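You operate a simulated robot arm through the tools that you are given. There is no shell and no other tool.

The job below is to be done with a simulated robot arm. You get a single attempt, and the scene is never put back.

## Task
Tidy up at the top of the workbench. At the end: the green-band small ring is in the top drawer of the workbench; the orange-band small ring is in the middle drawer of the workbench; whatever was shut is shut again. Leave all else as you found it, and nothing knocked over.

The check looks at the end state, three seconds after you hand in, the way a careful person would. Anything else that was tipped, shoved, dropped, spilled or broken makes it a failure.

## Robot
A 6-joint arm with a two-finger parallel gripper, fixed in place. Base frame: the origin is on the floor under the middle of its stand, x ahead of it, y to its left, z up. Units: m, degrees, N and s.
With the tool pointing down near the work surface it reaches from about 0.3 to 0.66 m from the base axis. Its first joint turns from -115.0 to 115.0 degrees. Payload 3.43 kg.
The TCP is the grasp point between the finger pads, 0.034 m short of the fingertips. In the tool frame z runs along the fingers and y along their closing line. The gripper opens to 0.128 m. The fingers are 0.024 m wide and 0.012 m thick; the gripper's body (0.048 by 0.13 m) begins 0.096 m behind the TCP.
Orientation is that of the tool frame in the base frame, as a unit quaternion [w, x, y, z]. With the fingers straight down and closing along the base's y, the tool's x points along the base's -x, its y along +y and its z along -z.

## Interface
- The arm moves only by the tool send_rows. Its argument "moves" is a list of rows, each an object of numbers (a shift or turn left out is 0, a gripper value left out holds the last): "wx", "wy", "wz": the turn, a rotation vector about the tool's x, y, z in degrees; "x", "y", "z": the shift along the tool's x, y, z in m; "hand": the gripper command, from -1 (shut) to 1 (fully open), values between in proportion. In form: [{"wx": .., "wy": .., "wz": .., "x": .., "y": .., "z": .., "hand": ..}, ...]. A call has 1 to 20 rows; each row shifts and turns the commanded pose from where the row before left it, along the tool's axes as they then stand. Each row takes 0.2 s and may step no farther than 0.05 m and 8.6 degrees from the row before; otherwise, or with a gripper value out of range, the whole call is refused. A pose out of reach is approached as far as the arm can. The call stops where the force on the tool passes 40 N (or 10 N more than at its start, if that is more) or the arm is blocked; 0.2 s more then pass. Each finger travels about 0.153 m/s and halts on what it meets, pressing with about 31 N; the grip force reading is that of the motor and also rises with nothing between the fingers. The clock runs only during rows and for 0.2 s after the last one: add rows that do not move to give the fingers time. It gives the time, the measured TCP pose, the force on the tool (base axes), the opening and the grip force at its end, in the units of the frame above (readings bear some noise), with the torque about the TCP (base axes, N m) and any sound that the robot's microphone picked up.
- Cameras (640 x 400 px; columns grow to the right, rows downward): "scene" is fixed at [0.0501, -0.65, 1.2668]; the picture's right is [0.98, -0.20, 0.00], its down [-0.07, -0.32, -0.95] and it looks along [0.19, 0.93, -0.32] (base axes); focal length 348 px, centre (320, 200). "wrist" rides on the gripper at [0.076, -0.011, -0.16] in the tool frame; the picture's right is [0.15, 0.99, 0.00], its down [-0.88, 0.13, -0.46] and it looks along [-0.45, 0.07, 0.89] (tool axes); focal length 234 px, centre (320, 200). There is no depth. A picture from a camera that has moved, and an enlarged one, comes with that camera's place and axes in the base frame and with its lens.
- snapshot(camera): a new picture of that camera. The clock stands still meanwhile.
- move_column(by): slides the trunk up (or, below 0, down) by that many m; the arm rides with it, the base frame stays. It gives what a move gives, with no picture.
- close_up(camera, box): a new picture of the part [left, top, right, bottom] of that camera's present view, enlarged. The clock stands still meanwhile.
- job_done(): hands the job in; it is judged then, once.

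Places have to be worked out from the pictures, the camera data and where the tool is seen. Open the gripper and draw the arm clear of the work before you hand the job in, unless the task says otherwise.

The tools are called after "Request:" as a command line: name --argument value ..., lists and objects as JSON in quotes. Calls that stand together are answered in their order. send_rows: Moves the arm, as the interface text tells. Its arguments: {"type":"object","properties":{"moves":{"type":"array","items":{"type":"object","properties":{"wx":{"type":"number"},"wy":{"type":"number"},"wz":{"type":"number"},"x":{"type":"number"},"y":{"type":"number"},"z":{"type":"number"},"hand":{"type":"number"}}}}},"required":["moves"]} The other tools are called the same way: move_column (by) moves the trunk up or down; snapshot (camera) takes a picture; close_up (camera, box) takes an enlarged picture of a part of a camera's view; job_done () hands the job in.

At the start:

```text
time_s: 0.0
ee_pos: [0.2841, 0.3304, 1.1076]
ee_rot: [0.0, 0.0, 1.0, 0.0]
wrist_force: [-0.3, -0.1, -0.1]
torque: [-0.01, 0.02, 0.0]
width: 0.1283
finger_force: 0.0
trunk travel left (down, up): [-0.875, 0.115]
```

scene: 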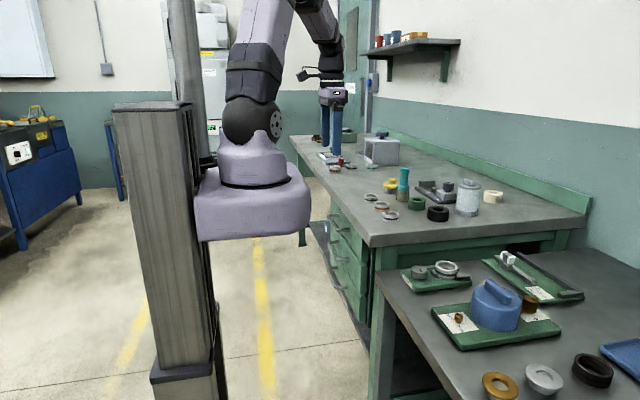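
wrist: 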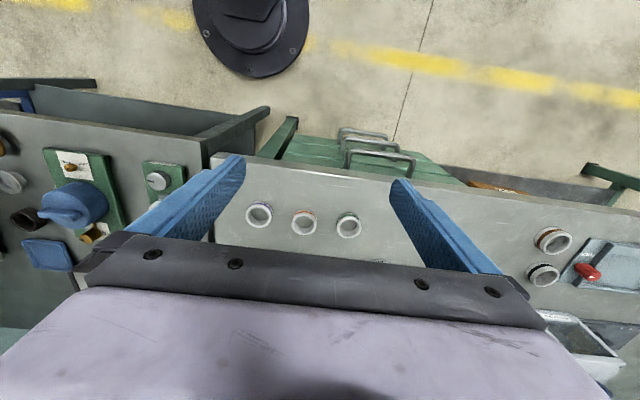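

I start by looking closer at the workbench and its drawers before moving anything.

Request:
close_up --camera "scene" --box '[290, 120, 530, 270]'

Request:
close_up --camera "wrist" --box '[220, 110, 460, 260]'

Request:
close_up --camera "scene" --box '[300, 180, 420, 320]'

Request:
close_up --camera "wrist" --box '[440, 160, 640, 310]'

```text
2.67 times, centred on (410, 195) of scene
camera zoom: at [0.0501, -0.65, 1.2668], right [0.98, -0.2, 0.0], down [-0.07, -0.32, -0.95], along [0.19, 0.93, -0.32], focal length 929 px, centre (80, 213)
```

zoom: 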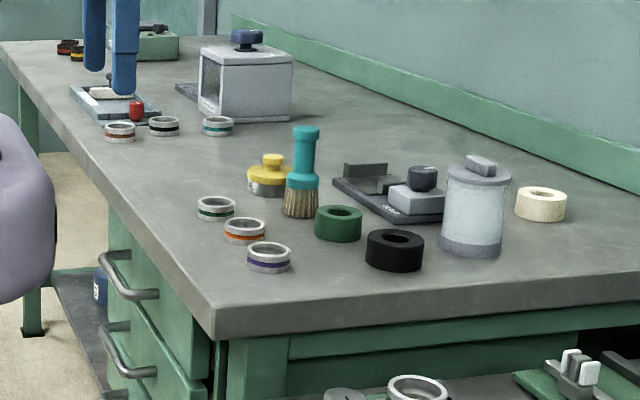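

```text
2.67 times, centred on (340, 185) of wrist
camera zoom: at [0.207, 0.3193, 1.2674], right [-0.15, 0.99, 0.0], down [0.88, 0.13, 0.46], along [0.45, 0.07, -0.89], focal length 624 px, centre (267, 240)
```

zoom: 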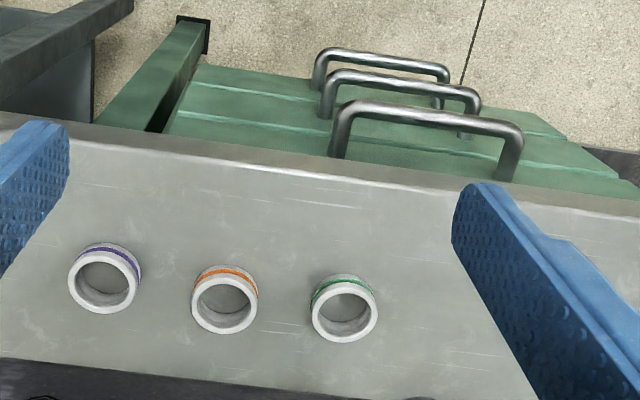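

```text
2.86 times, centred on (360, 250) of scene
camera zoom: at [0.0501, -0.65, 1.2668], right [0.98, -0.2, 0.0], down [-0.07, -0.32, -0.95], along [0.19, 0.93, -0.32], focal length 995 px, centre (206, 57)
```

zoom: 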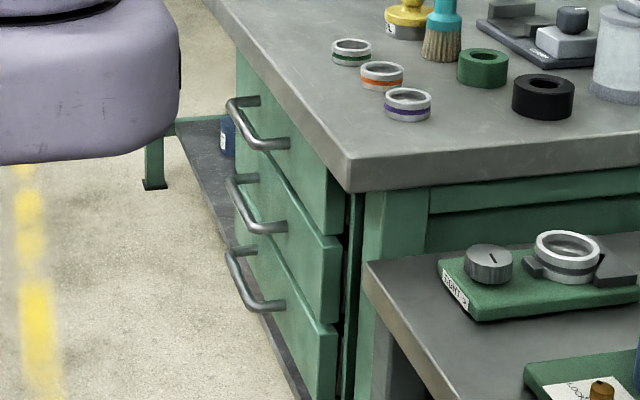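

```text
2.67 times, centred on (540, 235) of wrist
camera zoom: at [0.207, 0.3193, 1.2674], right [-0.15, 0.99, 0.0], down [0.88, 0.13, 0.46], along [0.45, 0.07, -0.89], focal length 624 px, centre (-267, 107)
```

zoom: 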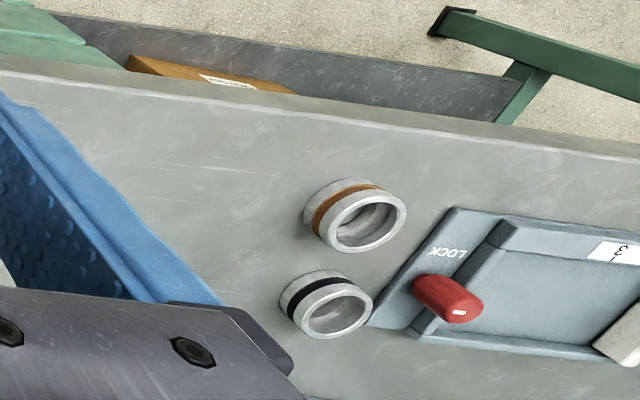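

The rings stand in a row: purple, orange, green near the front edge. I judge green at about (0.44, 0.41, 0.90) and orange at (0.45, 0.326, 0.90). Next I zoom in on the handles and drawer gaps.

Request:
close_up --camera "scene" --box '[320, 200, 380, 260]'

Request:
close_up --camera "scene" --box '[320, 240, 380, 300]'

Request:
close_up --camera "wrist" --box '[300, 110, 430, 200]'

Request:
close_up --camera "scene" --box '[180, 0, 360, 250]'

```text
6.67 times, centred on (350, 230) of scene
camera zoom: at [0.0501, -0.65, 1.2668], right [0.98, -0.2, 0.0], down [-0.07, -0.32, -0.95], along [0.19, 0.93, -0.32], focal length 2322 px, centre (120, 0)
```

zoom: 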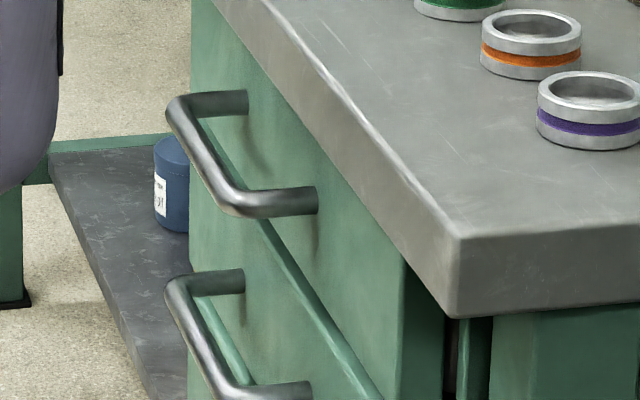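

```text
6.67 times, centred on (350, 270) of scene
camera zoom: at [0.0501, -0.65, 1.2668], right [0.98, -0.2, 0.0], down [-0.07, -0.32, -0.95], along [0.19, 0.93, -0.32], focal length 2322 px, centre (120, -267)
```

zoom: 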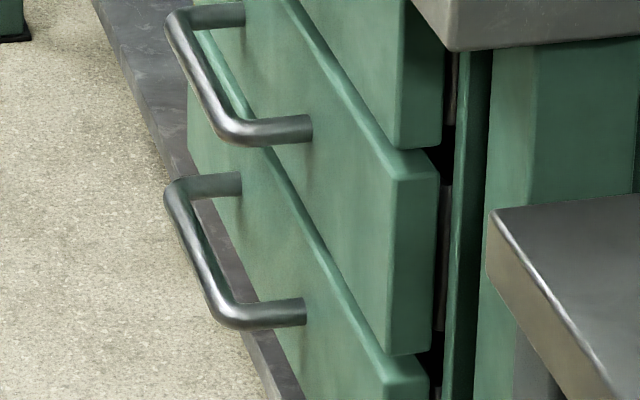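

```text
4.44 times, centred on (365, 155) of wrist
camera zoom: at [0.207, 0.3193, 1.2674], right [-0.15, 0.99, 0.0], down [0.88, 0.13, 0.46], along [0.45, 0.07, -0.89], focal length 1041 px, centre (120, 400)
```

zoom: 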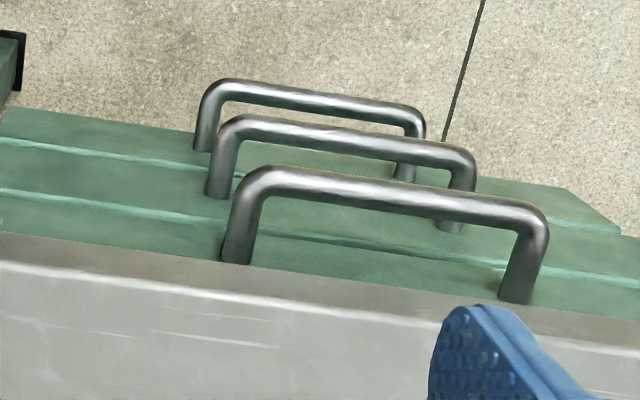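

```text
1.60 times, centred on (270, 125) of scene
camera zoom: at [0.0501, -0.65, 1.2668], right [0.98, -0.2, 0.0], down [-0.07, -0.32, -0.95], along [0.19, 0.93, -0.32], focal length 557 px, centre (400, 320)
```

zoom: 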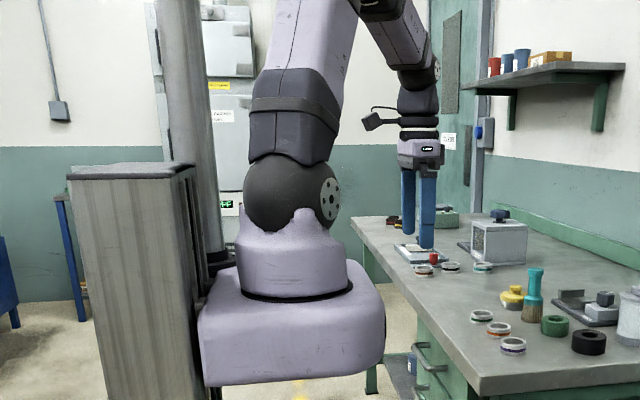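

The three handles share x ≈ 0.322 and span y 0.40–0.54, at z ≈ 0.79, 0.68 and 0.57. The drawer faces are at x ≈ 0.363, the bench edge at x ≈ 0.349 and its top at z ≈ 0.885. I'll move above and in front of the top handle, turn the fingers to close along x, tilt them about 25° towards the drawer and narrow the opening.

Request:
send_rows --moves '[{"x": 0.005, "y": 0.0345, "z": 0.0225, "hand": -0.5}, {"x": 0.005, "y": 0.0345, "z": 0.0225}, {"x": 0.005, "y": 0.0345, "z": 0.0225}, {"x": 0.006, "y": 0.0345, "z": 0.0225}, {"wz": 8.18}, {"wz": 8.18}, {"wz": 8.18}, {"wz": 8.18}, {"wz": 8.18}, {"wz": 8.18}, {"wz": 8.18}, {"wz": 8.18}, {"wz": 8.18}, {"wz": 8.18}, {"wz": 8.2}, {"wx": -8.33}, {"wx": -8.33}, {"wx": -8.34}, {}]'

```text
time_s: 4.0
ee_pos: [0.3237, 0.487, 1.0491]
ee_rot: [0.145, 0.682, 0.703, 0.137]
wrist_force: [-0.4, -0.1, 0.1]
torque: [-0.02, -0.01, 0.01]
width: 0.032
finger_force: 0.1
out of reach, approached as far as the arm can: row 17, 18
trunk travel left (down, up): [-0.875, 0.115]
```

The tilt came out as partly out of reach here. I look at how the arm stands.

Request:
snapshot --camera "scene"

Request:
snapshot --camera "wrist"

```text
taken
```

scene: 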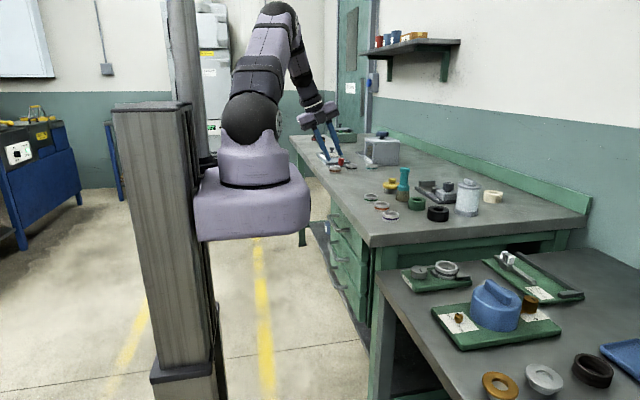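

```text
taken
camera wrist: at [0.2482, 0.5623, 1.1907], right [0.91, 0.18, 0.38], down [-0.04, -0.87, 0.48], along [0.42, -0.45, -0.79], focal length 234 px, centre (320, 200)
```

wrist: 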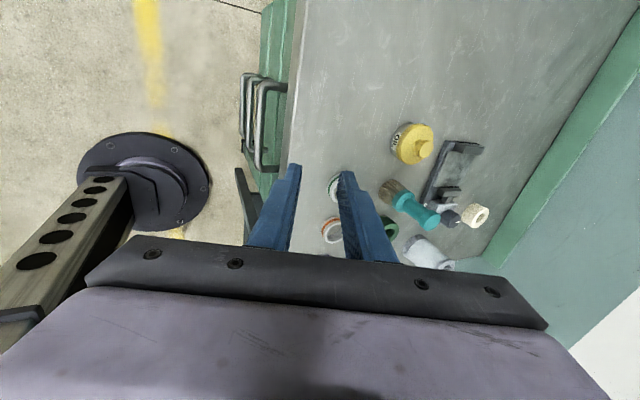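

The elbow looks strongly folded at this height, so a lower pose should be easier. I go straight down 5 cm in base terms, keeping the tilt, and read how the pose follows.

Request:
send_rows --moves '[{"z": 0.0227, "y": -0.0106}, {"z": 0.0227, "y": -0.0106}, {}]'

```text
time_s: 4.8
ee_pos: [0.358, 0.5021, 1.0175]
ee_rot: [0.15, 0.689, 0.694, 0.149]
wrist_force: [-0.4, 0.5, -0.1]
torque: [0.01, -0.01, 0.03]
width: 0.032
finger_force: 0.1
out of reach, approached as far as the arm can: row 1, 2
trunk travel left (down, up): [-0.875, 0.115]
```

The arm drifts outward with this tilt rather than following, so some joint limit is holding it. I undo the tilt to find out where the commanded pose stands.

Request:
send_rows --moves '[{"wx": 8.33}, {"wx": 8.33}, {"wx": 8.34}, {}]'

```text
time_s: 5.8
ee_pos: [0.3589, 0.501, 1.0169]
ee_rot: [0.0, 0.707, 0.707, 0.0]
wrist_force: [0.1, 0.8, 0.6]
torque: [0.0, -0.01, 0.02]
width: 0.0318
finger_force: 0.1
trunk travel left (down, up): [-0.875, 0.115]
```

The commanded pose resets to where the arm really is, which makes this easy to track. I look at the arm's links to understand its limit.

Request:
close_up --camera "scene" --box '[180, 0, 380, 250]'

```text
1.60 times, centred on (280, 125) of scene
camera zoom: at [0.0501, -0.65, 1.2668], right [0.98, -0.2, 0.0], down [-0.07, -0.32, -0.95], along [0.19, 0.93, -0.32], focal length 557 px, centre (384, 320)
```

zoom: 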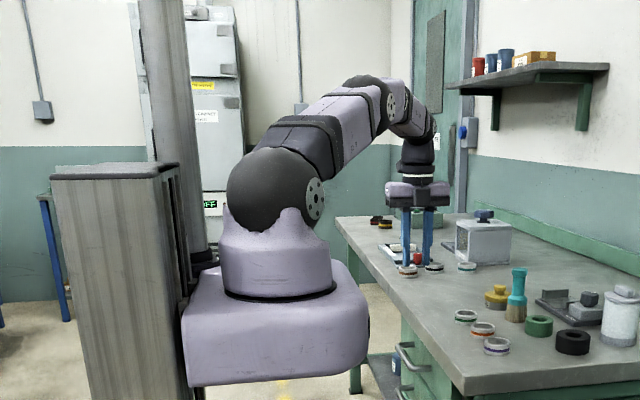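

Untilted, the arm stands clear at (0.359, 0.501, 1.017). I try the opposite roll by turning 180° about the tool axis while high above the bench, since that may leave more room for the tilt.

Request:
send_rows --moves '[{"y": -0.03}, {"y": -0.03}, {"wz": -8.5}, {"wz": -8.5}, {"wz": -8.5}, {"wz": -8.5}, {"wz": -8.5}, {"wz": -8.5}, {"wz": -8.5}, {"wz": -8.5}, {"wz": -8.5}, {"wz": -8.5}, {"wz": -8.5}, {"wz": -8.5}, {"wz": -8.5}, {"wz": -8.5}, {"wz": -8.5}, {"wz": -8.5}, {"wz": -8.5}, {"wz": -8.5}]'

Request:
send_rows --moves '[{"wz": -8.5}, {"wz": -8.5}, {"wz": -8.5}, {"wz": -1.5}, {"wx": 8.0}, {"wx": 8.0}, {"wx": 8.0}, {}]'

```text
time_s: 10.0
ee_pos: [0.2993, 0.5024, 1.018]
ee_rot: [0.0, -0.524, 0.852, 0.0]
wrist_force: [0.1, 0.5, -0.4]
torque: [0.01, 0.01, 0.01]
width: 0.032
finger_force: 0.0
trunk travel left (down, up): [-0.875, 0.115]
```

```text
time_s: 11.8
ee_pos: [0.2997, 0.5032, 1.0177]
ee_rot: [0.148, -0.691, 0.692, -0.148]
wrist_force: [0.1, -0.2, 0.3]
torque: [0.0, 0.0, 0.0]
width: 0.0317
finger_force: 0.0
trunk travel left (down, up): [-0.875, 0.115]
```

This roll lets the full 24° tilt through: the tool points along (0.41, 0, −0.91). I now move to the pre-approach point, about 12 cm back along the fingers from the top handle bar.

Request:
send_rows --moves '[{"x": 0.0088, "y": 0.01805, "z": 0.01925}, {"x": 0.0088, "y": 0.01805, "z": 0.01925}, {"x": 0.0088, "y": 0.01805, "z": 0.01925}, {"x": 0.0088, "y": 0.01805, "z": 0.01925}, {}]'

Request:
snapshot --camera "wrist"

Request:
snapshot --camera "scene"

```text
time_s: 13.0
ee_pos: [0.2661, 0.4658, 0.9171]
ee_rot: [-0.148, 0.692, -0.691, 0.147]
wrist_force: [0.0, 0.8, 0.3]
torque: [0.01, 0.0, -0.03]
width: 0.0319
finger_force: 0.0
trunk travel left (down, up): [-0.875, 0.115]
```

```text
taken
camera wrist: at [0.2104, 0.3902, 1.068], right [-0.9, -0.15, -0.4], down [-0.3, 0.88, 0.36], along [0.3, 0.45, -0.84], focal length 234 px, centre (320, 200)
```

wrist: 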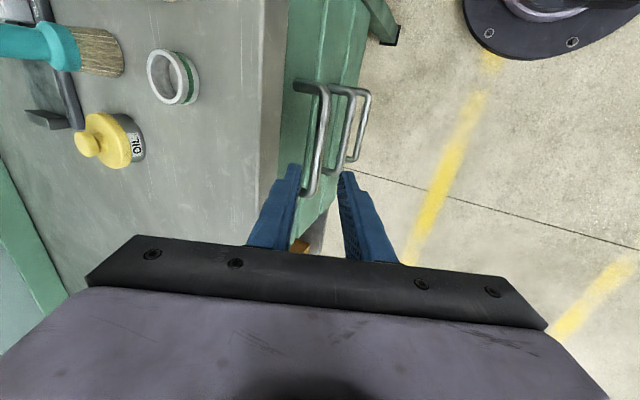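

```text
taken
```

scene: 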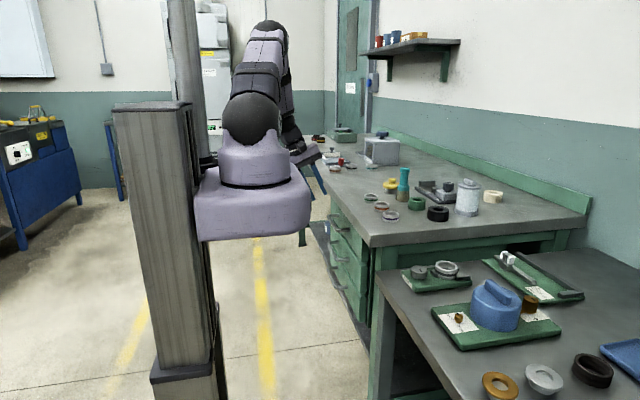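

The pre-approach is reached, and the handle bar appears between the finger directions. I zoom in to check the alignment.

Request:
close_up --camera "wrist" --box '[230, 50, 430, 260]'

```text
1.90 times, centred on (330, 155) of wrist
camera zoom: at [0.2104, 0.3902, 1.068], right [-0.9, -0.15, -0.4], down [-0.3, 0.88, 0.36], along [0.3, 0.45, -0.84], focal length 446 px, centre (301, 286)
```

zoom: 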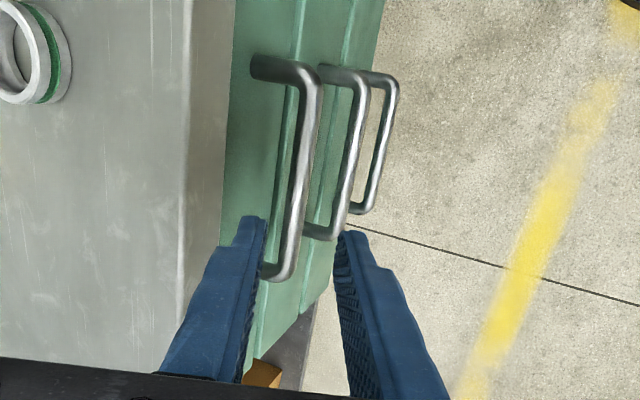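

The bar measures x ≈ 0.323, z ≈ 0.79 from this view too, so a straight slide of 0.12 m along the fingers will straddle it. I go most of the way first.

Request:
send_rows --moves '[{"z": 0.03}, {"z": 0.03}, {"z": 0.02}, {}]'

Request:
close_up --camera "wrist" --box '[230, 50, 430, 260]'

Request:
close_up --camera "scene" --box '[270, 130, 410, 270]'

```text
time_s: 14.0
ee_pos: [0.2983, 0.4672, 0.8451]
ee_rot: [0.147, -0.691, 0.692, -0.147]
wrist_force: [0.7, -0.5, -0.6]
torque: [-0.01, 0.0, 0.0]
width: 0.0322
finger_force: 0.0
trunk travel left (down, up): [-0.875, 0.115]
```

```text
1.90 times, centred on (330, 155) of wrist
camera zoom: at [0.243, 0.3905, 0.9954], right [-0.9, -0.15, -0.4], down [-0.3, 0.88, 0.36], along [0.3, 0.45, -0.84], focal length 446 px, centre (301, 286)
```

zoom: 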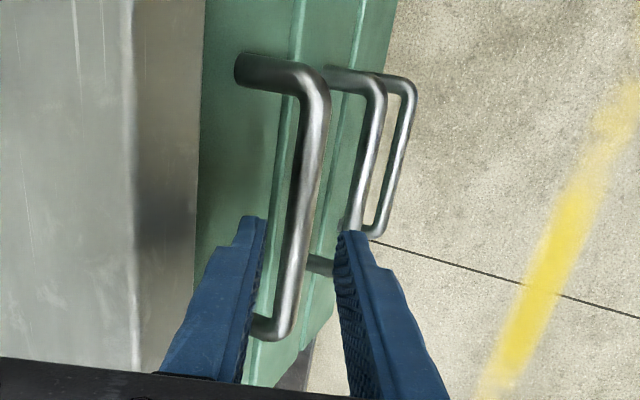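

```text
2.86 times, centred on (340, 200) of scene
camera zoom: at [0.0501, -0.65, 1.2668], right [0.98, -0.2, 0.0], down [-0.07, -0.32, -0.95], along [0.19, 0.93, -0.32], focal length 995 px, centre (263, 200)
```

zoom: 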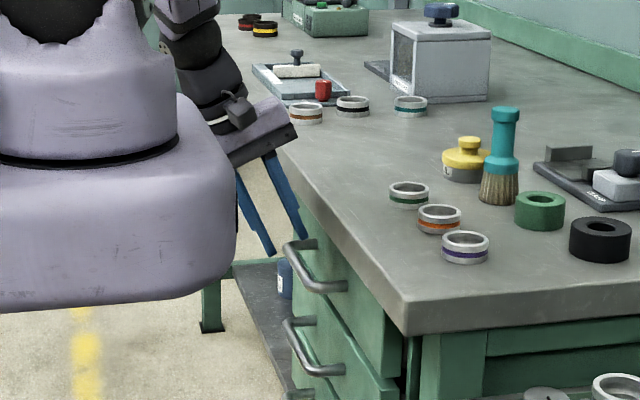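

The fingers are lined up either side of the bar. I slide the remaining 4 cm in small steps.

Request:
send_rows --moves '[{"z": 0.01}, {"z": 0.01}, {"z": 0.01}, {"z": 0.01}, {}]'

Request:
close_up --camera "wrist" --box '[230, 50, 430, 260]'

Request:
close_up --camera "scene" --box '[300, 160, 400, 260]'

```text
time_s: 15.2
ee_pos: [0.3142, 0.467, 0.8083]
ee_rot: [-0.147, 0.692, -0.692, 0.147]
wrist_force: [0.5, 0.2, 0.3]
torque: [0.01, 0.0, -0.01]
width: 0.032
finger_force: 0.1
trunk travel left (down, up): [-0.875, 0.115]
```

```text
1.90 times, centred on (330, 155) of wrist
camera zoom: at [0.2587, 0.3911, 0.9592], right [-0.9, -0.15, -0.4], down [-0.3, 0.88, 0.36], along [0.3, 0.45, -0.84], focal length 446 px, centre (301, 286)
```

zoom: 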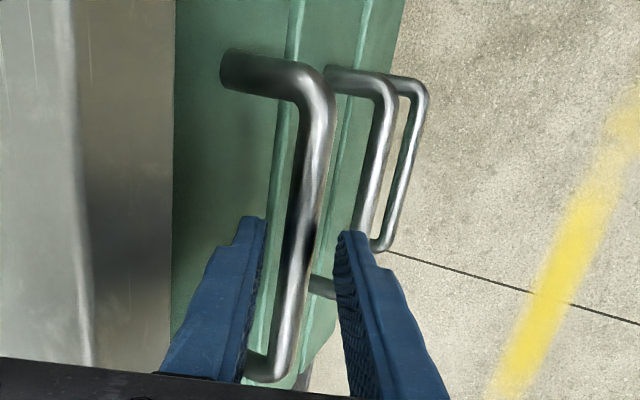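

```text
4.00 times, centred on (350, 210) of scene
camera zoom: at [0.0501, -0.65, 1.2668], right [0.98, -0.2, 0.0], down [-0.07, -0.32, -0.95], along [0.19, 0.93, -0.32], focal length 1393 px, centre (200, 160)
```

zoom: 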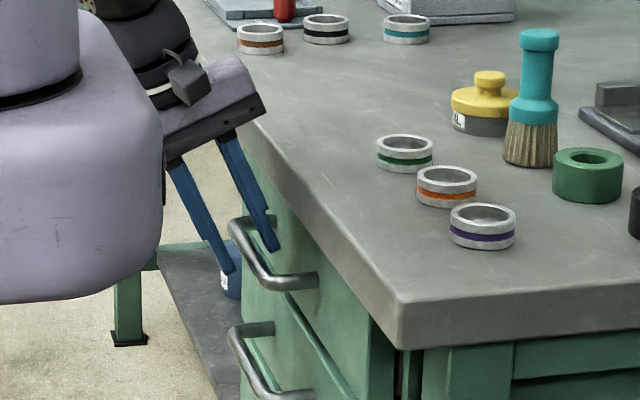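

The bar sits between the fingers with no contact force. I close on it gently with the motor grip before pulling.

Request:
send_rows --moves '[{"hand": -1}, {}, {}]'

```text
time_s: 16.0
ee_pos: [0.3139, 0.4669, 0.8091]
ee_rot: [0.148, -0.691, 0.692, -0.147]
wrist_force: [2.9, 1.5, 5.7]
torque: [-0.3, -0.17, -0.95]
width: 0.0144
finger_force: 44.9
trunk travel left (down, up): [-0.875, 0.115]
```

The bar is held at 14 mm. I pull 6 cm along −x, slowly.

Request:
send_rows --moves '[{"y": 0.0091, "z": -0.0041}, {"y": 0.0137, "z": -0.0061}, {"y": 0.0137, "z": -0.0061}, {"y": 0.0183, "z": -0.0081}, {}]'

Request:
close_up --camera "scene" --box '[290, 150, 410, 270]'

```text
time_s: 17.2
ee_pos: [0.253, 0.4666, 0.8097]
ee_rot: [0.148, -0.691, 0.693, -0.147]
wrist_force: [-0.4, -4.0, 19.9]
torque: [-0.72, -0.12, -0.91]
width: 0.0148
finger_force: 45.2
trunk travel left (down, up): [-0.875, 0.115]
```

```text
3.33 times, centred on (350, 210) of scene
camera zoom: at [0.0501, -0.65, 1.2668], right [0.98, -0.2, 0.0], down [-0.07, -0.32, -0.95], along [0.19, 0.93, -0.32], focal length 1161 px, centre (220, 167)
```

zoom: 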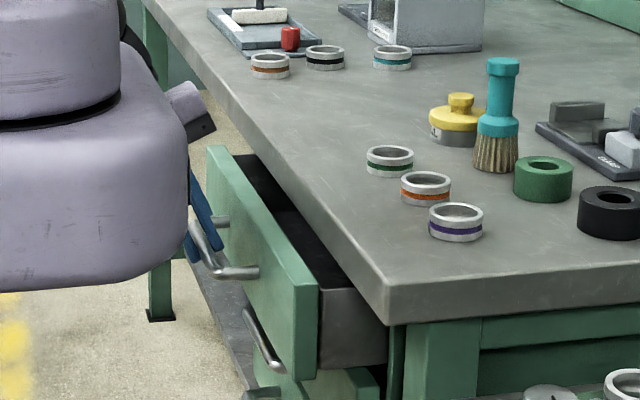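

The drawer came out smoothly by 6 cm. The tool is pressing down a little (about 20 N), so I ease up 1.5 mm and pull about 9 cm more.

Request:
send_rows --moves '[{"y": 0.0132, "z": -0.008}, {"y": 0.0164, "z": -0.0073}, {"y": 0.0164, "z": -0.0073}, {"y": 0.0164, "z": -0.0073}, {"y": 0.0128, "z": -0.0057}, {"y": 0.0055, "z": -0.0024}, {}]'

Request:
close_up --camera "scene" --box '[290, 150, 410, 270]'

Request:
snapshot --camera "wrist"

```text
time_s: 18.8
ee_pos: [0.1639, 0.4668, 0.8082]
ee_rot: [-0.146, 0.692, -0.692, 0.146]
wrist_force: [0.3, 2.0, -13.0]
torque: [1.62, 0.12, -0.14]
width: 0.0146
finger_force: 45.4
trunk travel left (down, up): [-0.875, 0.115]
```

```text
3.33 times, centred on (350, 210) of scene
camera zoom: at [0.0501, -0.65, 1.2668], right [0.98, -0.2, 0.0], down [-0.07, -0.32, -0.95], along [0.19, 0.93, -0.32], focal length 1161 px, centre (220, 167)
```

zoom: 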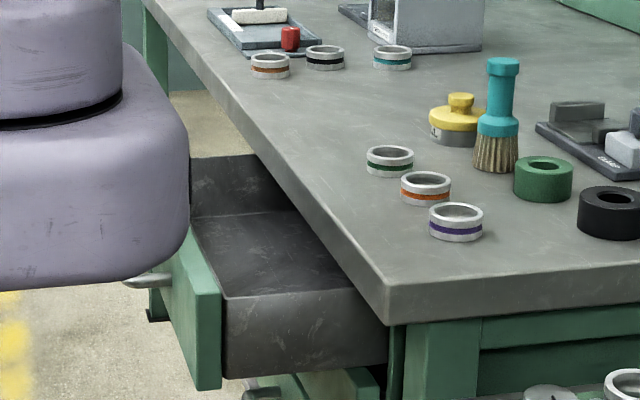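

```text
taken
camera wrist: at [0.109, 0.3913, 0.9601], right [-0.9, -0.15, -0.4], down [-0.3, 0.88, 0.36], along [0.3, 0.45, -0.84], focal length 234 px, centre (320, 200)
```

wrist: 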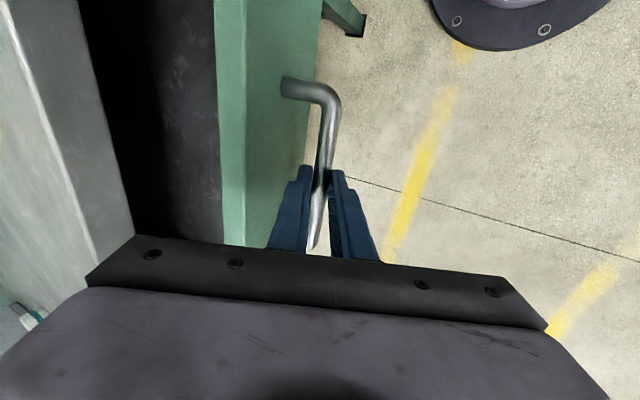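

The top drawer stands about 15 cm open, which is enough. I release the bar, back out along the fingers and rise.

Request:
send_rows --moves '[{"hand": -0.5}, {}, {}, {"z": -0.02}, {"z": -0.03}, {"z": -0.03}, {"y": -0.0163, "z": -0.0365}, {"y": -0.0163, "z": -0.0365}, {"y": -0.0163, "z": -0.0365}, {}]'

Request:
close_up --camera "scene" --box '[290, 150, 410, 270]'

```text
time_s: 21.0
ee_pos: [0.1314, 0.4669, 1.0033]
ee_rot: [-0.146, 0.692, -0.692, 0.147]
wrist_force: [0.0, -0.2, -0.2]
torque: [-0.03, -0.02, 0.0]
width: 0.0321
finger_force: 0.2
trunk travel left (down, up): [-0.875, 0.115]
```

```text
3.33 times, centred on (350, 210) of scene
camera zoom: at [0.0501, -0.65, 1.2668], right [0.98, -0.2, 0.0], down [-0.07, -0.32, -0.95], along [0.19, 0.93, -0.32], focal length 1161 px, centre (220, 167)
```

zoom: 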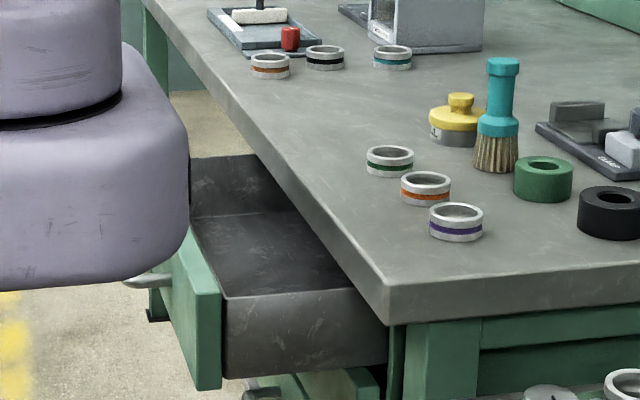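

The drawer stays put. I straighten the tool, travel to above the green ring at about z = 1.05 and begin turning the fingers to close along y.

Request:
send_rows --moves '[{"wx": -8}, {"wx": -8}, {"wx": -8}, {"x": 0.007, "y": -0.03875, "z": -0.0059}, {"x": 0.007, "y": -0.03875, "z": -0.0059}, {"x": 0.007, "y": -0.03875, "z": -0.0059}, {"x": 0.007, "y": -0.03875, "z": -0.0059}, {"x": 0.007, "y": -0.03875, "z": -0.0059}, {"x": 0.007, "y": -0.03875, "z": -0.0059}, {"x": 0.007, "y": -0.03875, "z": -0.0059}, {"x": 0.007, "y": -0.03875, "z": -0.0059}, {}]'

Request:
send_rows --moves '[{"wz": 8.18, "hand": 0.17}, {"wz": 8.18}, {"wz": 8.18}, {"wz": 8.18}, {"wz": 8.18}, {"wz": 8.18}, {"wz": 8.18}, {"wz": 8.18}, {"wz": 8.18}, {"wz": 8.18}, {"wz": 8.2}, {}]'

Request:
snapshot --camera "wrist"

```text
time_s: 23.6
ee_pos: [0.4429, 0.4099, 1.052]
ee_rot: [0.0, -0.707, 0.708, 0.001]
wrist_force: [0.9, -0.2, 0.9]
torque: [0.03, -0.01, -0.01]
width: 0.0322
finger_force: 0.2
trunk travel left (down, up): [-0.875, 0.115]
```

```text
time_s: 26.2
ee_pos: [0.4409, 0.411, 1.0505]
ee_rot: [0.0, 0.001, 1.0, 0.0]
wrist_force: [-0.2, 0.3, 1.0]
torque: [-0.01, 0.01, 0.0]
width: 0.0749
finger_force: 0.0
trunk travel left (down, up): [-0.875, 0.115]
```

```text
taken
camera wrist: at [0.3652, 0.3996, 1.2106], right [-0.14, 0.99, 0.0], down [0.88, 0.13, 0.46], along [0.45, 0.07, -0.89], focal length 234 px, centre (320, 200)
```

wrist: 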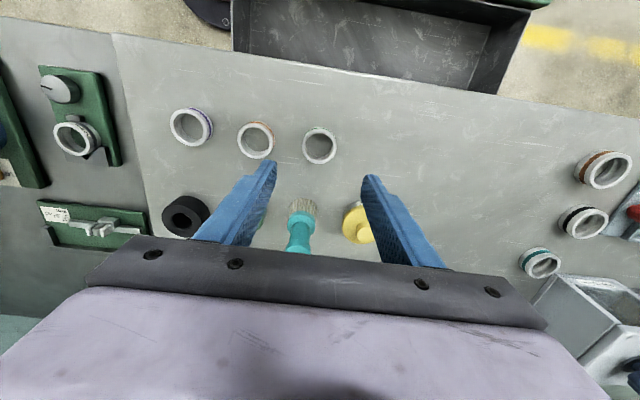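

The tool hangs over the green ring with the fingers open 75 mm. I zoom in to refine the ring positions.

Request:
close_up --camera "wrist" --box '[150, 90, 390, 240]'

```text
2.67 times, centred on (270, 165) of wrist
camera zoom: at [0.3652, 0.3996, 1.2106], right [-0.14, 0.99, 0.0], down [0.88, 0.13, 0.46], along [0.45, 0.07, -0.89], focal length 624 px, centre (453, 293)
```

zoom: 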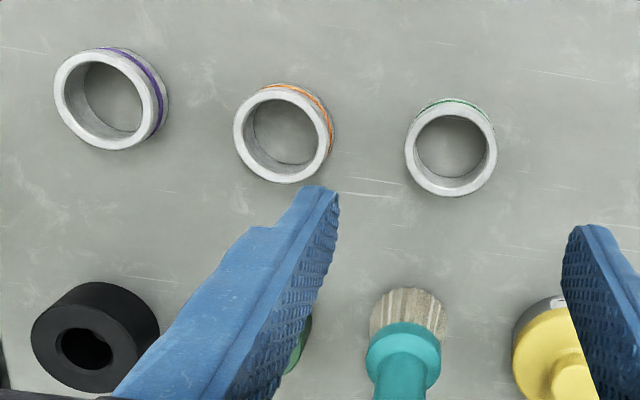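

From this view the green ring is centred at (0.441, 0.411) and is about 45 mm across, right under the TCP. The orange ring is at (0.446, 0.329). I descend to just above the bench.

Request:
send_rows --moves '[{"z": 0.04}, {"z": 0.04}, {"z": 0.025}, {"z": 0.01}, {}]'

Request:
snapshot --camera "wrist"

Request:
close_up --camera "scene" --box '[330, 130, 450, 230]'

```text
time_s: 27.4
ee_pos: [0.4425, 0.411, 0.9355]
ee_rot: [0.0, 0.0, 1.0, 0.0]
wrist_force: [-0.7, 0.2, -0.1]
torque: [0.01, -0.03, 0.01]
width: 0.0747
finger_force: 0.0
trunk travel left (down, up): [-0.875, 0.115]
```

```text
taken
camera wrist: at [0.3657, 0.3996, 1.0951], right [-0.15, 0.99, 0.0], down [0.88, 0.13, 0.46], along [0.45, 0.07, -0.89], focal length 234 px, centre (320, 200)
```

wrist: 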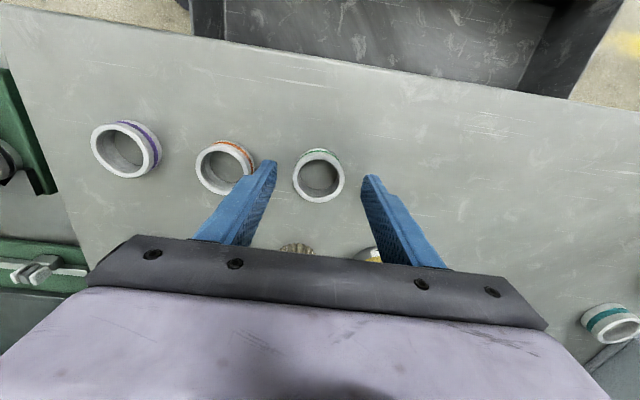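

```text
4.00 times, centred on (390, 180) of scene
camera zoom: at [0.0501, -0.65, 1.2668], right [0.98, -0.2, 0.0], down [-0.07, -0.32, -0.95], along [0.19, 0.93, -0.32], focal length 1393 px, centre (40, 280)
```

zoom: 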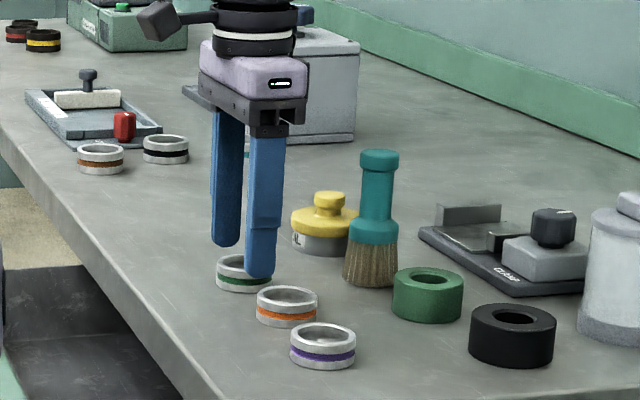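

Both fingers straddle the green ring and clear the orange one. I lower the last 12 mm in small steps, watching the force.

Request:
send_rows --moves '[{"z": 0.004}, {"z": 0.004}, {"z": 0.004}, {}]'

Request:
close_up --camera "scene" --box '[350, 170, 410, 220]'

```text
time_s: 28.4
ee_pos: [0.4411, 0.4105, 0.9236]
ee_rot: [-0.001, 0.0, 1.0, 0.0]
wrist_force: [-0.6, 0.0, 0.1]
torque: [0.02, -0.01, 0.02]
width: 0.075
finger_force: 0.0
trunk travel left (down, up): [-0.875, 0.115]
```

```text
8.00 times, centred on (380, 195) of scene
camera zoom: at [0.0501, -0.65, 1.2668], right [0.98, -0.2, 0.0], down [-0.07, -0.32, -0.95], along [0.19, 0.93, -0.32], focal length 2786 px, centre (-160, 240)
```

zoom: 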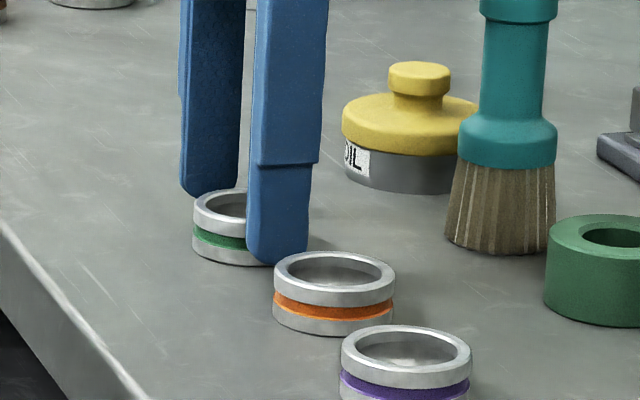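

The fingertips are a few millimetres above the bench, either side of the green ring. I close on it.

Request:
send_rows --moves '[{"hand": -1}, {}, {}]'

```text
time_s: 29.2
ee_pos: [0.4411, 0.4107, 0.9228]
ee_rot: [0.001, 0.0, 1.0, 0.0]
wrist_force: [0.0, 0.1, 0.1]
torque: [0.02, 0.03, 0.0]
width: 0.0461
finger_force: 31.5
trunk travel left (down, up): [-0.875, 0.115]
```

The ring is held at 46 mm. I lift it clear and carry it back over the open drawer.

Request:
send_rows --moves '[{"z": -0.01}, {"z": -0.03}, {"z": -0.04}, {"x": 0.0385}, {"x": 0.0385}, {"x": 0.0385}, {"x": 0.0385}, {}]'

Request:
snapshot --camera "wrist"

Request:
snapshot --camera "scene"

```text
time_s: 31.0
ee_pos: [0.2878, 0.4116, 1.0033]
ee_rot: [0.0, 0.0, 1.0, 0.0]
wrist_force: [0.2, 0.3, -1.9]
torque: [-0.02, 0.01, 0.02]
width: 0.046
finger_force: 31.2
trunk travel left (down, up): [-0.875, 0.115]
```

```text
taken
camera wrist: at [0.2115, 0.4002, 1.1638], right [-0.15, 0.99, 0.0], down [0.88, 0.13, 0.46], along [0.45, 0.07, -0.89], focal length 234 px, centre (320, 200)
```

wrist: 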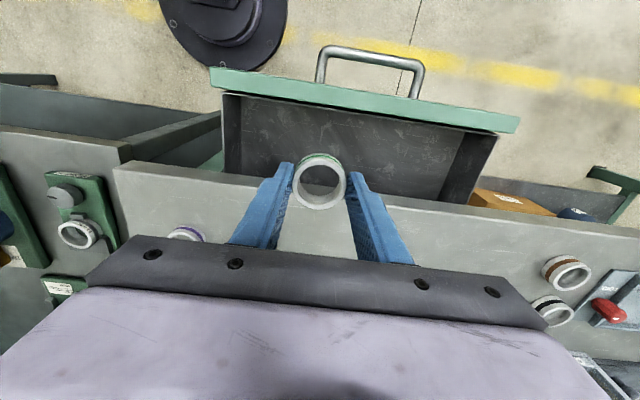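

```text
taken
```

scene: 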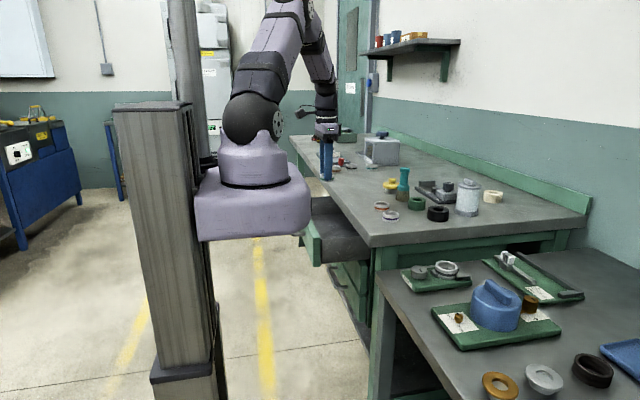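

The drawer is empty, with interior clear from about x 0.245 to the bench edge at 0.349. I centre at x ≈ 0.295 and lower the ring into it.

Request:
send_rows --moves '[{"x": -0.007, "z": 0.02}, {"z": 0.04}, {"z": 0.04}, {"z": 0.04}, {"z": 0.02}, {"z": 0.01}, {}]'

Request:
snapshot --camera "wrist"

Request:
close_up --camera "scene" --box '[290, 150, 410, 270]'

```text
time_s: 32.6
ee_pos: [0.298, 0.4102, 0.8332]
ee_rot: [0.0, 0.0, 1.0, 0.0]
wrist_force: [-0.3, 0.0, 0.3]
torque: [0.0, 0.01, 0.01]
width: 0.0462
finger_force: 30.7
trunk travel left (down, up): [-0.875, 0.115]
```

```text
taken
camera wrist: at [0.221, 0.3993, 0.9935], right [-0.15, 0.99, 0.0], down [0.88, 0.13, 0.46], along [0.45, 0.07, -0.89], focal length 234 px, centre (320, 200)
```

wrist: 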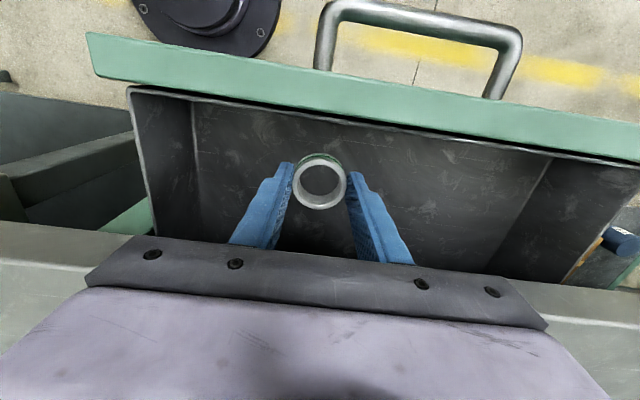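

```text
3.33 times, centred on (350, 210) of scene
camera zoom: at [0.0501, -0.65, 1.2668], right [0.98, -0.2, 0.0], down [-0.07, -0.32, -0.95], along [0.19, 0.93, -0.32], focal length 1161 px, centre (220, 167)
```

zoom: 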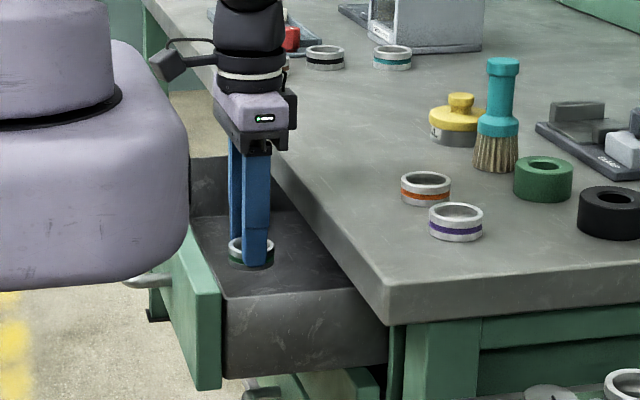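

The ring is inside the drawer with clear margins. I lower it gently toward the floor.

Request:
send_rows --moves '[{"z": 0.006}, {"z": 0.006}, {"z": 0.006}, {"z": 0.006}, {}]'

Request:
close_up --camera "wrist" --box '[220, 100, 420, 260]'

Request:
close_up --camera "scene" --box '[310, 180, 370, 240]'

```text
time_s: 33.8
ee_pos: [0.2941, 0.4113, 0.809]
ee_rot: [0.0, 0.0, 1.0, 0.0]
wrist_force: [0.0, 0.4, -0.1]
torque: [0.06, 0.01, -0.01]
width: 0.0459
finger_force: 30.3
trunk travel left (down, up): [-0.875, 0.115]
```

```text
2.50 times, centred on (320, 180) of wrist
camera zoom: at [0.2191, 0.4001, 0.9693], right [-0.15, 0.99, 0.0], down [0.88, 0.13, 0.46], along [0.45, 0.07, -0.89], focal length 585 px, centre (320, 250)
```

zoom: 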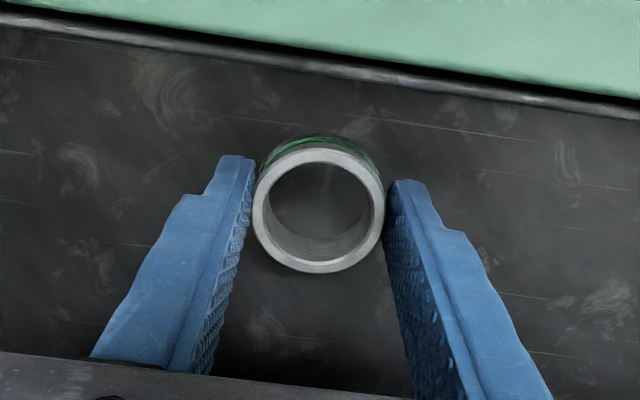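

```text
6.67 times, centred on (340, 210) of scene
camera zoom: at [0.0501, -0.65, 1.2668], right [0.98, -0.2, 0.0], down [-0.07, -0.32, -0.95], along [0.19, 0.93, -0.32], focal length 2322 px, centre (187, 133)
```

zoom: 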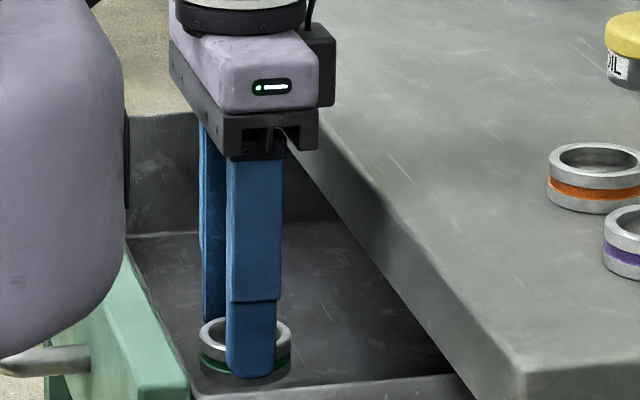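

There is still no contact and the gripper body clears the bench edge. I continue down in 3 mm steps.

Request:
send_rows --moves '[{"z": 0.003}, {"z": 0.003}, {"z": 0.003}, {}]'

```text
time_s: 34.8
ee_pos: [0.295, 0.4105, 0.8005]
ee_rot: [0.001, -0.001, 1.0, 0.0]
wrist_force: [0.9, -0.9, -0.6]
torque: [0.02, -0.02, 0.04]
width: 0.046
finger_force: 31.0
trunk travel left (down, up): [-0.875, 0.115]
```

Request:
send_rows --moves '[{"z": 0.003}, {"z": 0.002}, {}]'

Request:
close_up --camera "scene" --box '[310, 190, 370, 250]'

```text
time_s: 35.6
ee_pos: [0.2944, 0.4116, 0.7958]
ee_rot: [0.0, 0.0, 1.0, 0.0]
wrist_force: [0.7, 0.7, -1.7]
torque: [0.02, 0.03, -0.01]
width: 0.0461
finger_force: 31.3
trunk travel left (down, up): [-0.875, 0.115]
```

```text
6.67 times, centred on (340, 220) of scene
camera zoom: at [0.0501, -0.65, 1.2668], right [0.98, -0.2, 0.0], down [-0.07, -0.32, -0.95], along [0.19, 0.93, -0.32], focal length 2322 px, centre (187, 67)
```

zoom: 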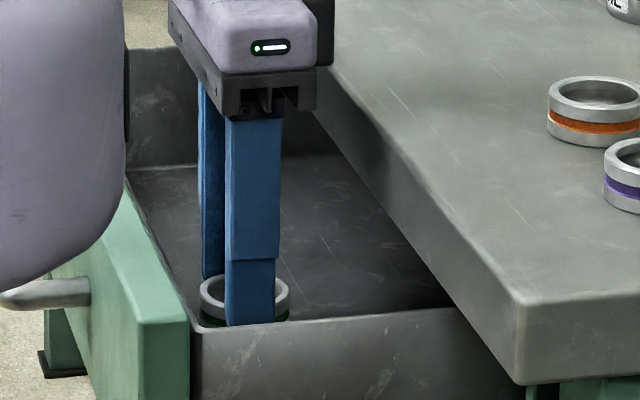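

The force is still free. A few more small steps should find the drawer floor.

Request:
send_rows --moves '[{"z": 0.002}, {"z": 0.002}, {"z": 0.002}, {}]'

```text
time_s: 36.6
ee_pos: [0.2947, 0.4116, 0.7893]
ee_rot: [0.0, 0.0, 1.0, 0.0]
wrist_force: [0.9, 0.6, -0.5]
torque: [0.0, -0.03, 0.02]
width: 0.046
finger_force: 30.5
trunk travel left (down, up): [-0.875, 0.115]
```

The ring bottom is at about z = 0.751 by reckoning. I take two more 2 mm steps, then release, since any remaining drop is only millimetres.

Request:
send_rows --moves '[{"z": 0.002}, {"z": 0.002}, {}]'

```text
time_s: 37.4
ee_pos: [0.2957, 0.4113, 0.7852]
ee_rot: [0.001, 0.0, 1.0, 0.0]
wrist_force: [0.5, 0.4, -0.2]
torque: [0.04, -0.04, 0.02]
width: 0.0461
finger_force: 31.0
trunk travel left (down, up): [-0.875, 0.115]
```

Still no contact, so I look closely before going further.

Request:
close_up --camera "wrist" --box '[220, 100, 420, 260]'

Request:
close_up --camera "scene" --box '[310, 190, 370, 250]'

```text
2.50 times, centred on (320, 180) of wrist
camera zoom: at [0.219, 0.3997, 0.9456], right [-0.15, 0.99, 0.0], down [0.88, 0.13, 0.46], along [0.45, 0.07, -0.89], focal length 585 px, centre (320, 250)
```

zoom: 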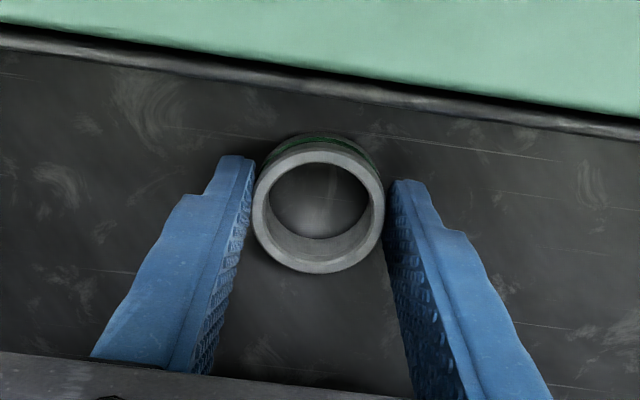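

```text
6.67 times, centred on (340, 220) of scene
camera zoom: at [0.0501, -0.65, 1.2668], right [0.98, -0.2, 0.0], down [-0.07, -0.32, -0.95], along [0.19, 0.93, -0.32], focal length 2322 px, centre (187, 67)
```

zoom: 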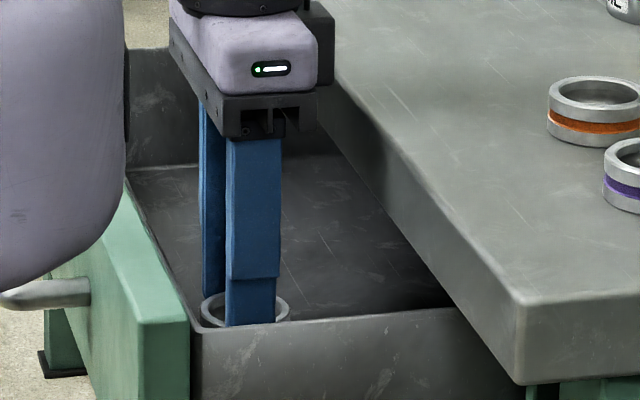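

No sign of trouble, and the gripper body is 3 cm in front of the bench edge. I go on in 2 mm steps until the floor is felt.

Request:
send_rows --moves '[{"z": 0.002}, {"z": 0.002}, {"z": 0.002}, {}]'

```text
time_s: 38.4
ee_pos: [0.2955, 0.411, 0.783]
ee_rot: [0.002, -0.001, 1.0, 0.003]
wrist_force: [0.2, -5.5, 27.1]
torque: [-0.29, -0.1, 0.05]
width: 0.0463
finger_force: 30.7
trunk travel left (down, up): [-0.875, 0.115]
```

The floor was felt at TCP z ≈ 0.783. I relieve the pressure by 3.5 mm and release the ring.

Request:
send_rows --moves '[{"z": -0.0035}, {"hand": 0.17}, {}, {}]'

Request:
close_up --camera "wrist" --box '[220, 100, 420, 260]'

```text
time_s: 39.4
ee_pos: [0.2957, 0.4095, 0.783]
ee_rot: [0.0, 0.0, 1.0, 0.0]
wrist_force: [0.2, 0.1, -0.1]
torque: [-0.02, 0.04, 0.0]
width: 0.075
finger_force: 0.1
trunk travel left (down, up): [-0.875, 0.115]
```

```text
2.50 times, centred on (320, 180) of wrist
camera zoom: at [0.219, 0.3999, 0.9438], right [-0.15, 0.99, 0.0], down [0.88, 0.13, 0.46], along [0.45, 0.07, -0.89], focal length 585 px, centre (320, 250)
```

zoom: 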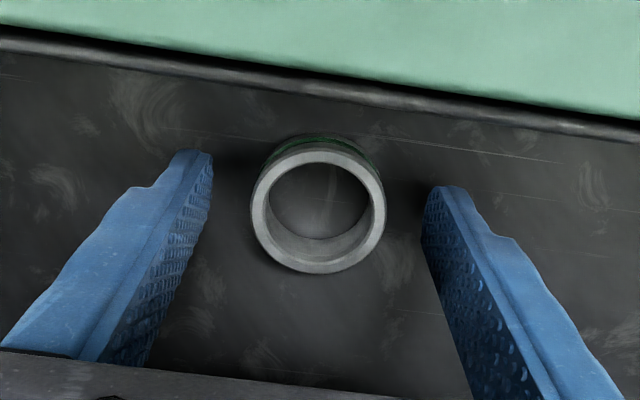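

The green ring rests on the drawer floor. I rise straight out of the drawer and check it from above.

Request:
send_rows --moves '[{"z": -0.02}, {"z": -0.04}, {"z": -0.05}, {"z": -0.05}, {"z": -0.05}, {}]'

Request:
snapshot --camera "wrist"

```text
time_s: 40.8
ee_pos: [0.2948, 0.4097, 0.9921]
ee_rot: [-0.001, 0.0, 1.0, -0.001]
wrist_force: [-0.5, 0.1, -0.3]
torque: [0.0, 0.01, -0.02]
width: 0.0749
finger_force: 0.1
trunk travel left (down, up): [-0.875, 0.115]
```

```text
taken
camera wrist: at [0.2186, 0.398, 1.1534], right [-0.15, 0.99, 0.0], down [0.88, 0.13, 0.46], along [0.45, 0.07, -0.89], focal length 234 px, centre (320, 200)
```

wrist: 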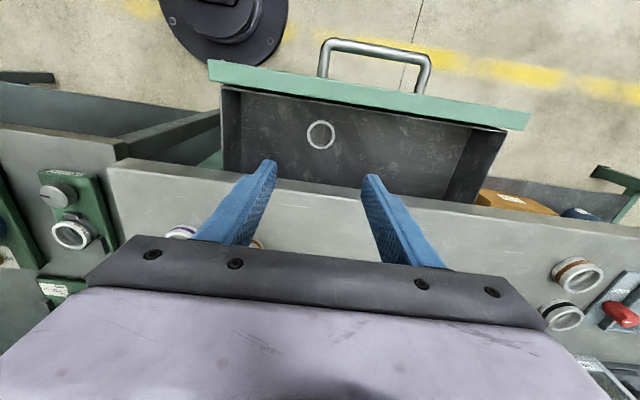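

The green ring lies flat in the top drawer. I close the fingers and move in front of the drawer handle, with the bar now near x ≈ 0.173, ready to push it shut.

Request:
send_rows --moves '[{"x": 0.036, "y": 0.0115, "hand": -1}, {"x": 0.036, "y": 0.0115}, {"x": 0.036, "y": 0.0115}, {"x": 0.036, "y": 0.0115}, {"x": 0.034, "y": 0.0115}, {}]'

Request:
snapshot --camera "wrist"

```text
time_s: 42.2
ee_pos: [0.119, 0.4705, 0.9942]
ee_rot: [0.0, 0.0, 1.0, 0.001]
wrist_force: [-0.8, 0.1, 0.1]
torque: [-0.02, 0.0, 0.06]
width: 0.0
finger_force: 30.8
trunk travel left (down, up): [-0.875, 0.115]
```

```text
taken
camera wrist: at [0.042, 0.4587, 1.153], right [-0.15, 0.99, 0.0], down [0.88, 0.13, 0.46], along [0.45, 0.07, -0.89], focal length 234 px, centre (320, 200)
```

wrist: 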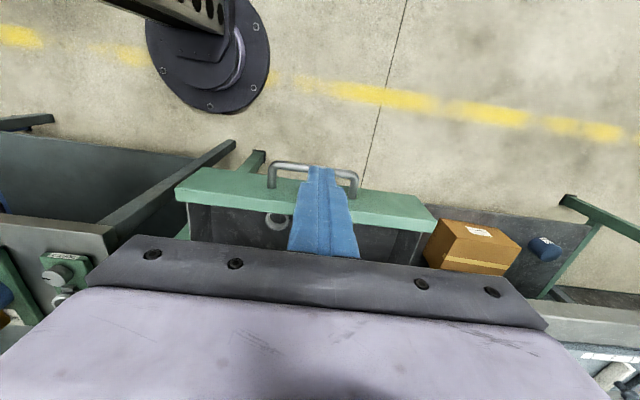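

The bar is at x ≈ 0.173, y ≈ 0.466, with the fingers in front of it. I lower to z ≈ 0.80 in front of the bar.

Request:
send_rows --moves '[{"z": 0.05}, {"z": 0.05}, {"z": 0.05}, {"z": 0.03}, {"z": 0.014}, {}]'

Request:
snapshot --camera "wrist"

```text
time_s: 43.6
ee_pos: [0.1173, 0.4693, 0.7998]
ee_rot: [0.001, -0.001, 1.0, 0.001]
wrist_force: [0.7, -0.5, -0.4]
torque: [-0.01, 0.01, 0.02]
width: 0.0
finger_force: 31.1
trunk travel left (down, up): [-0.875, 0.115]
```

```text
taken
camera wrist: at [0.0405, 0.4584, 0.9591], right [-0.15, 0.99, 0.0], down [0.88, 0.13, 0.46], along [0.45, 0.07, -0.89], focal length 234 px, centre (320, 200)
```

wrist: 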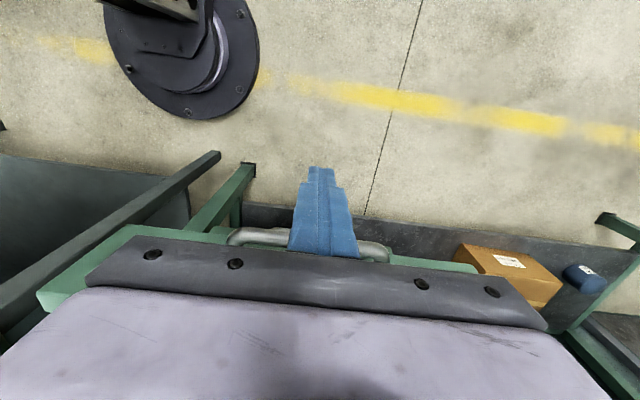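

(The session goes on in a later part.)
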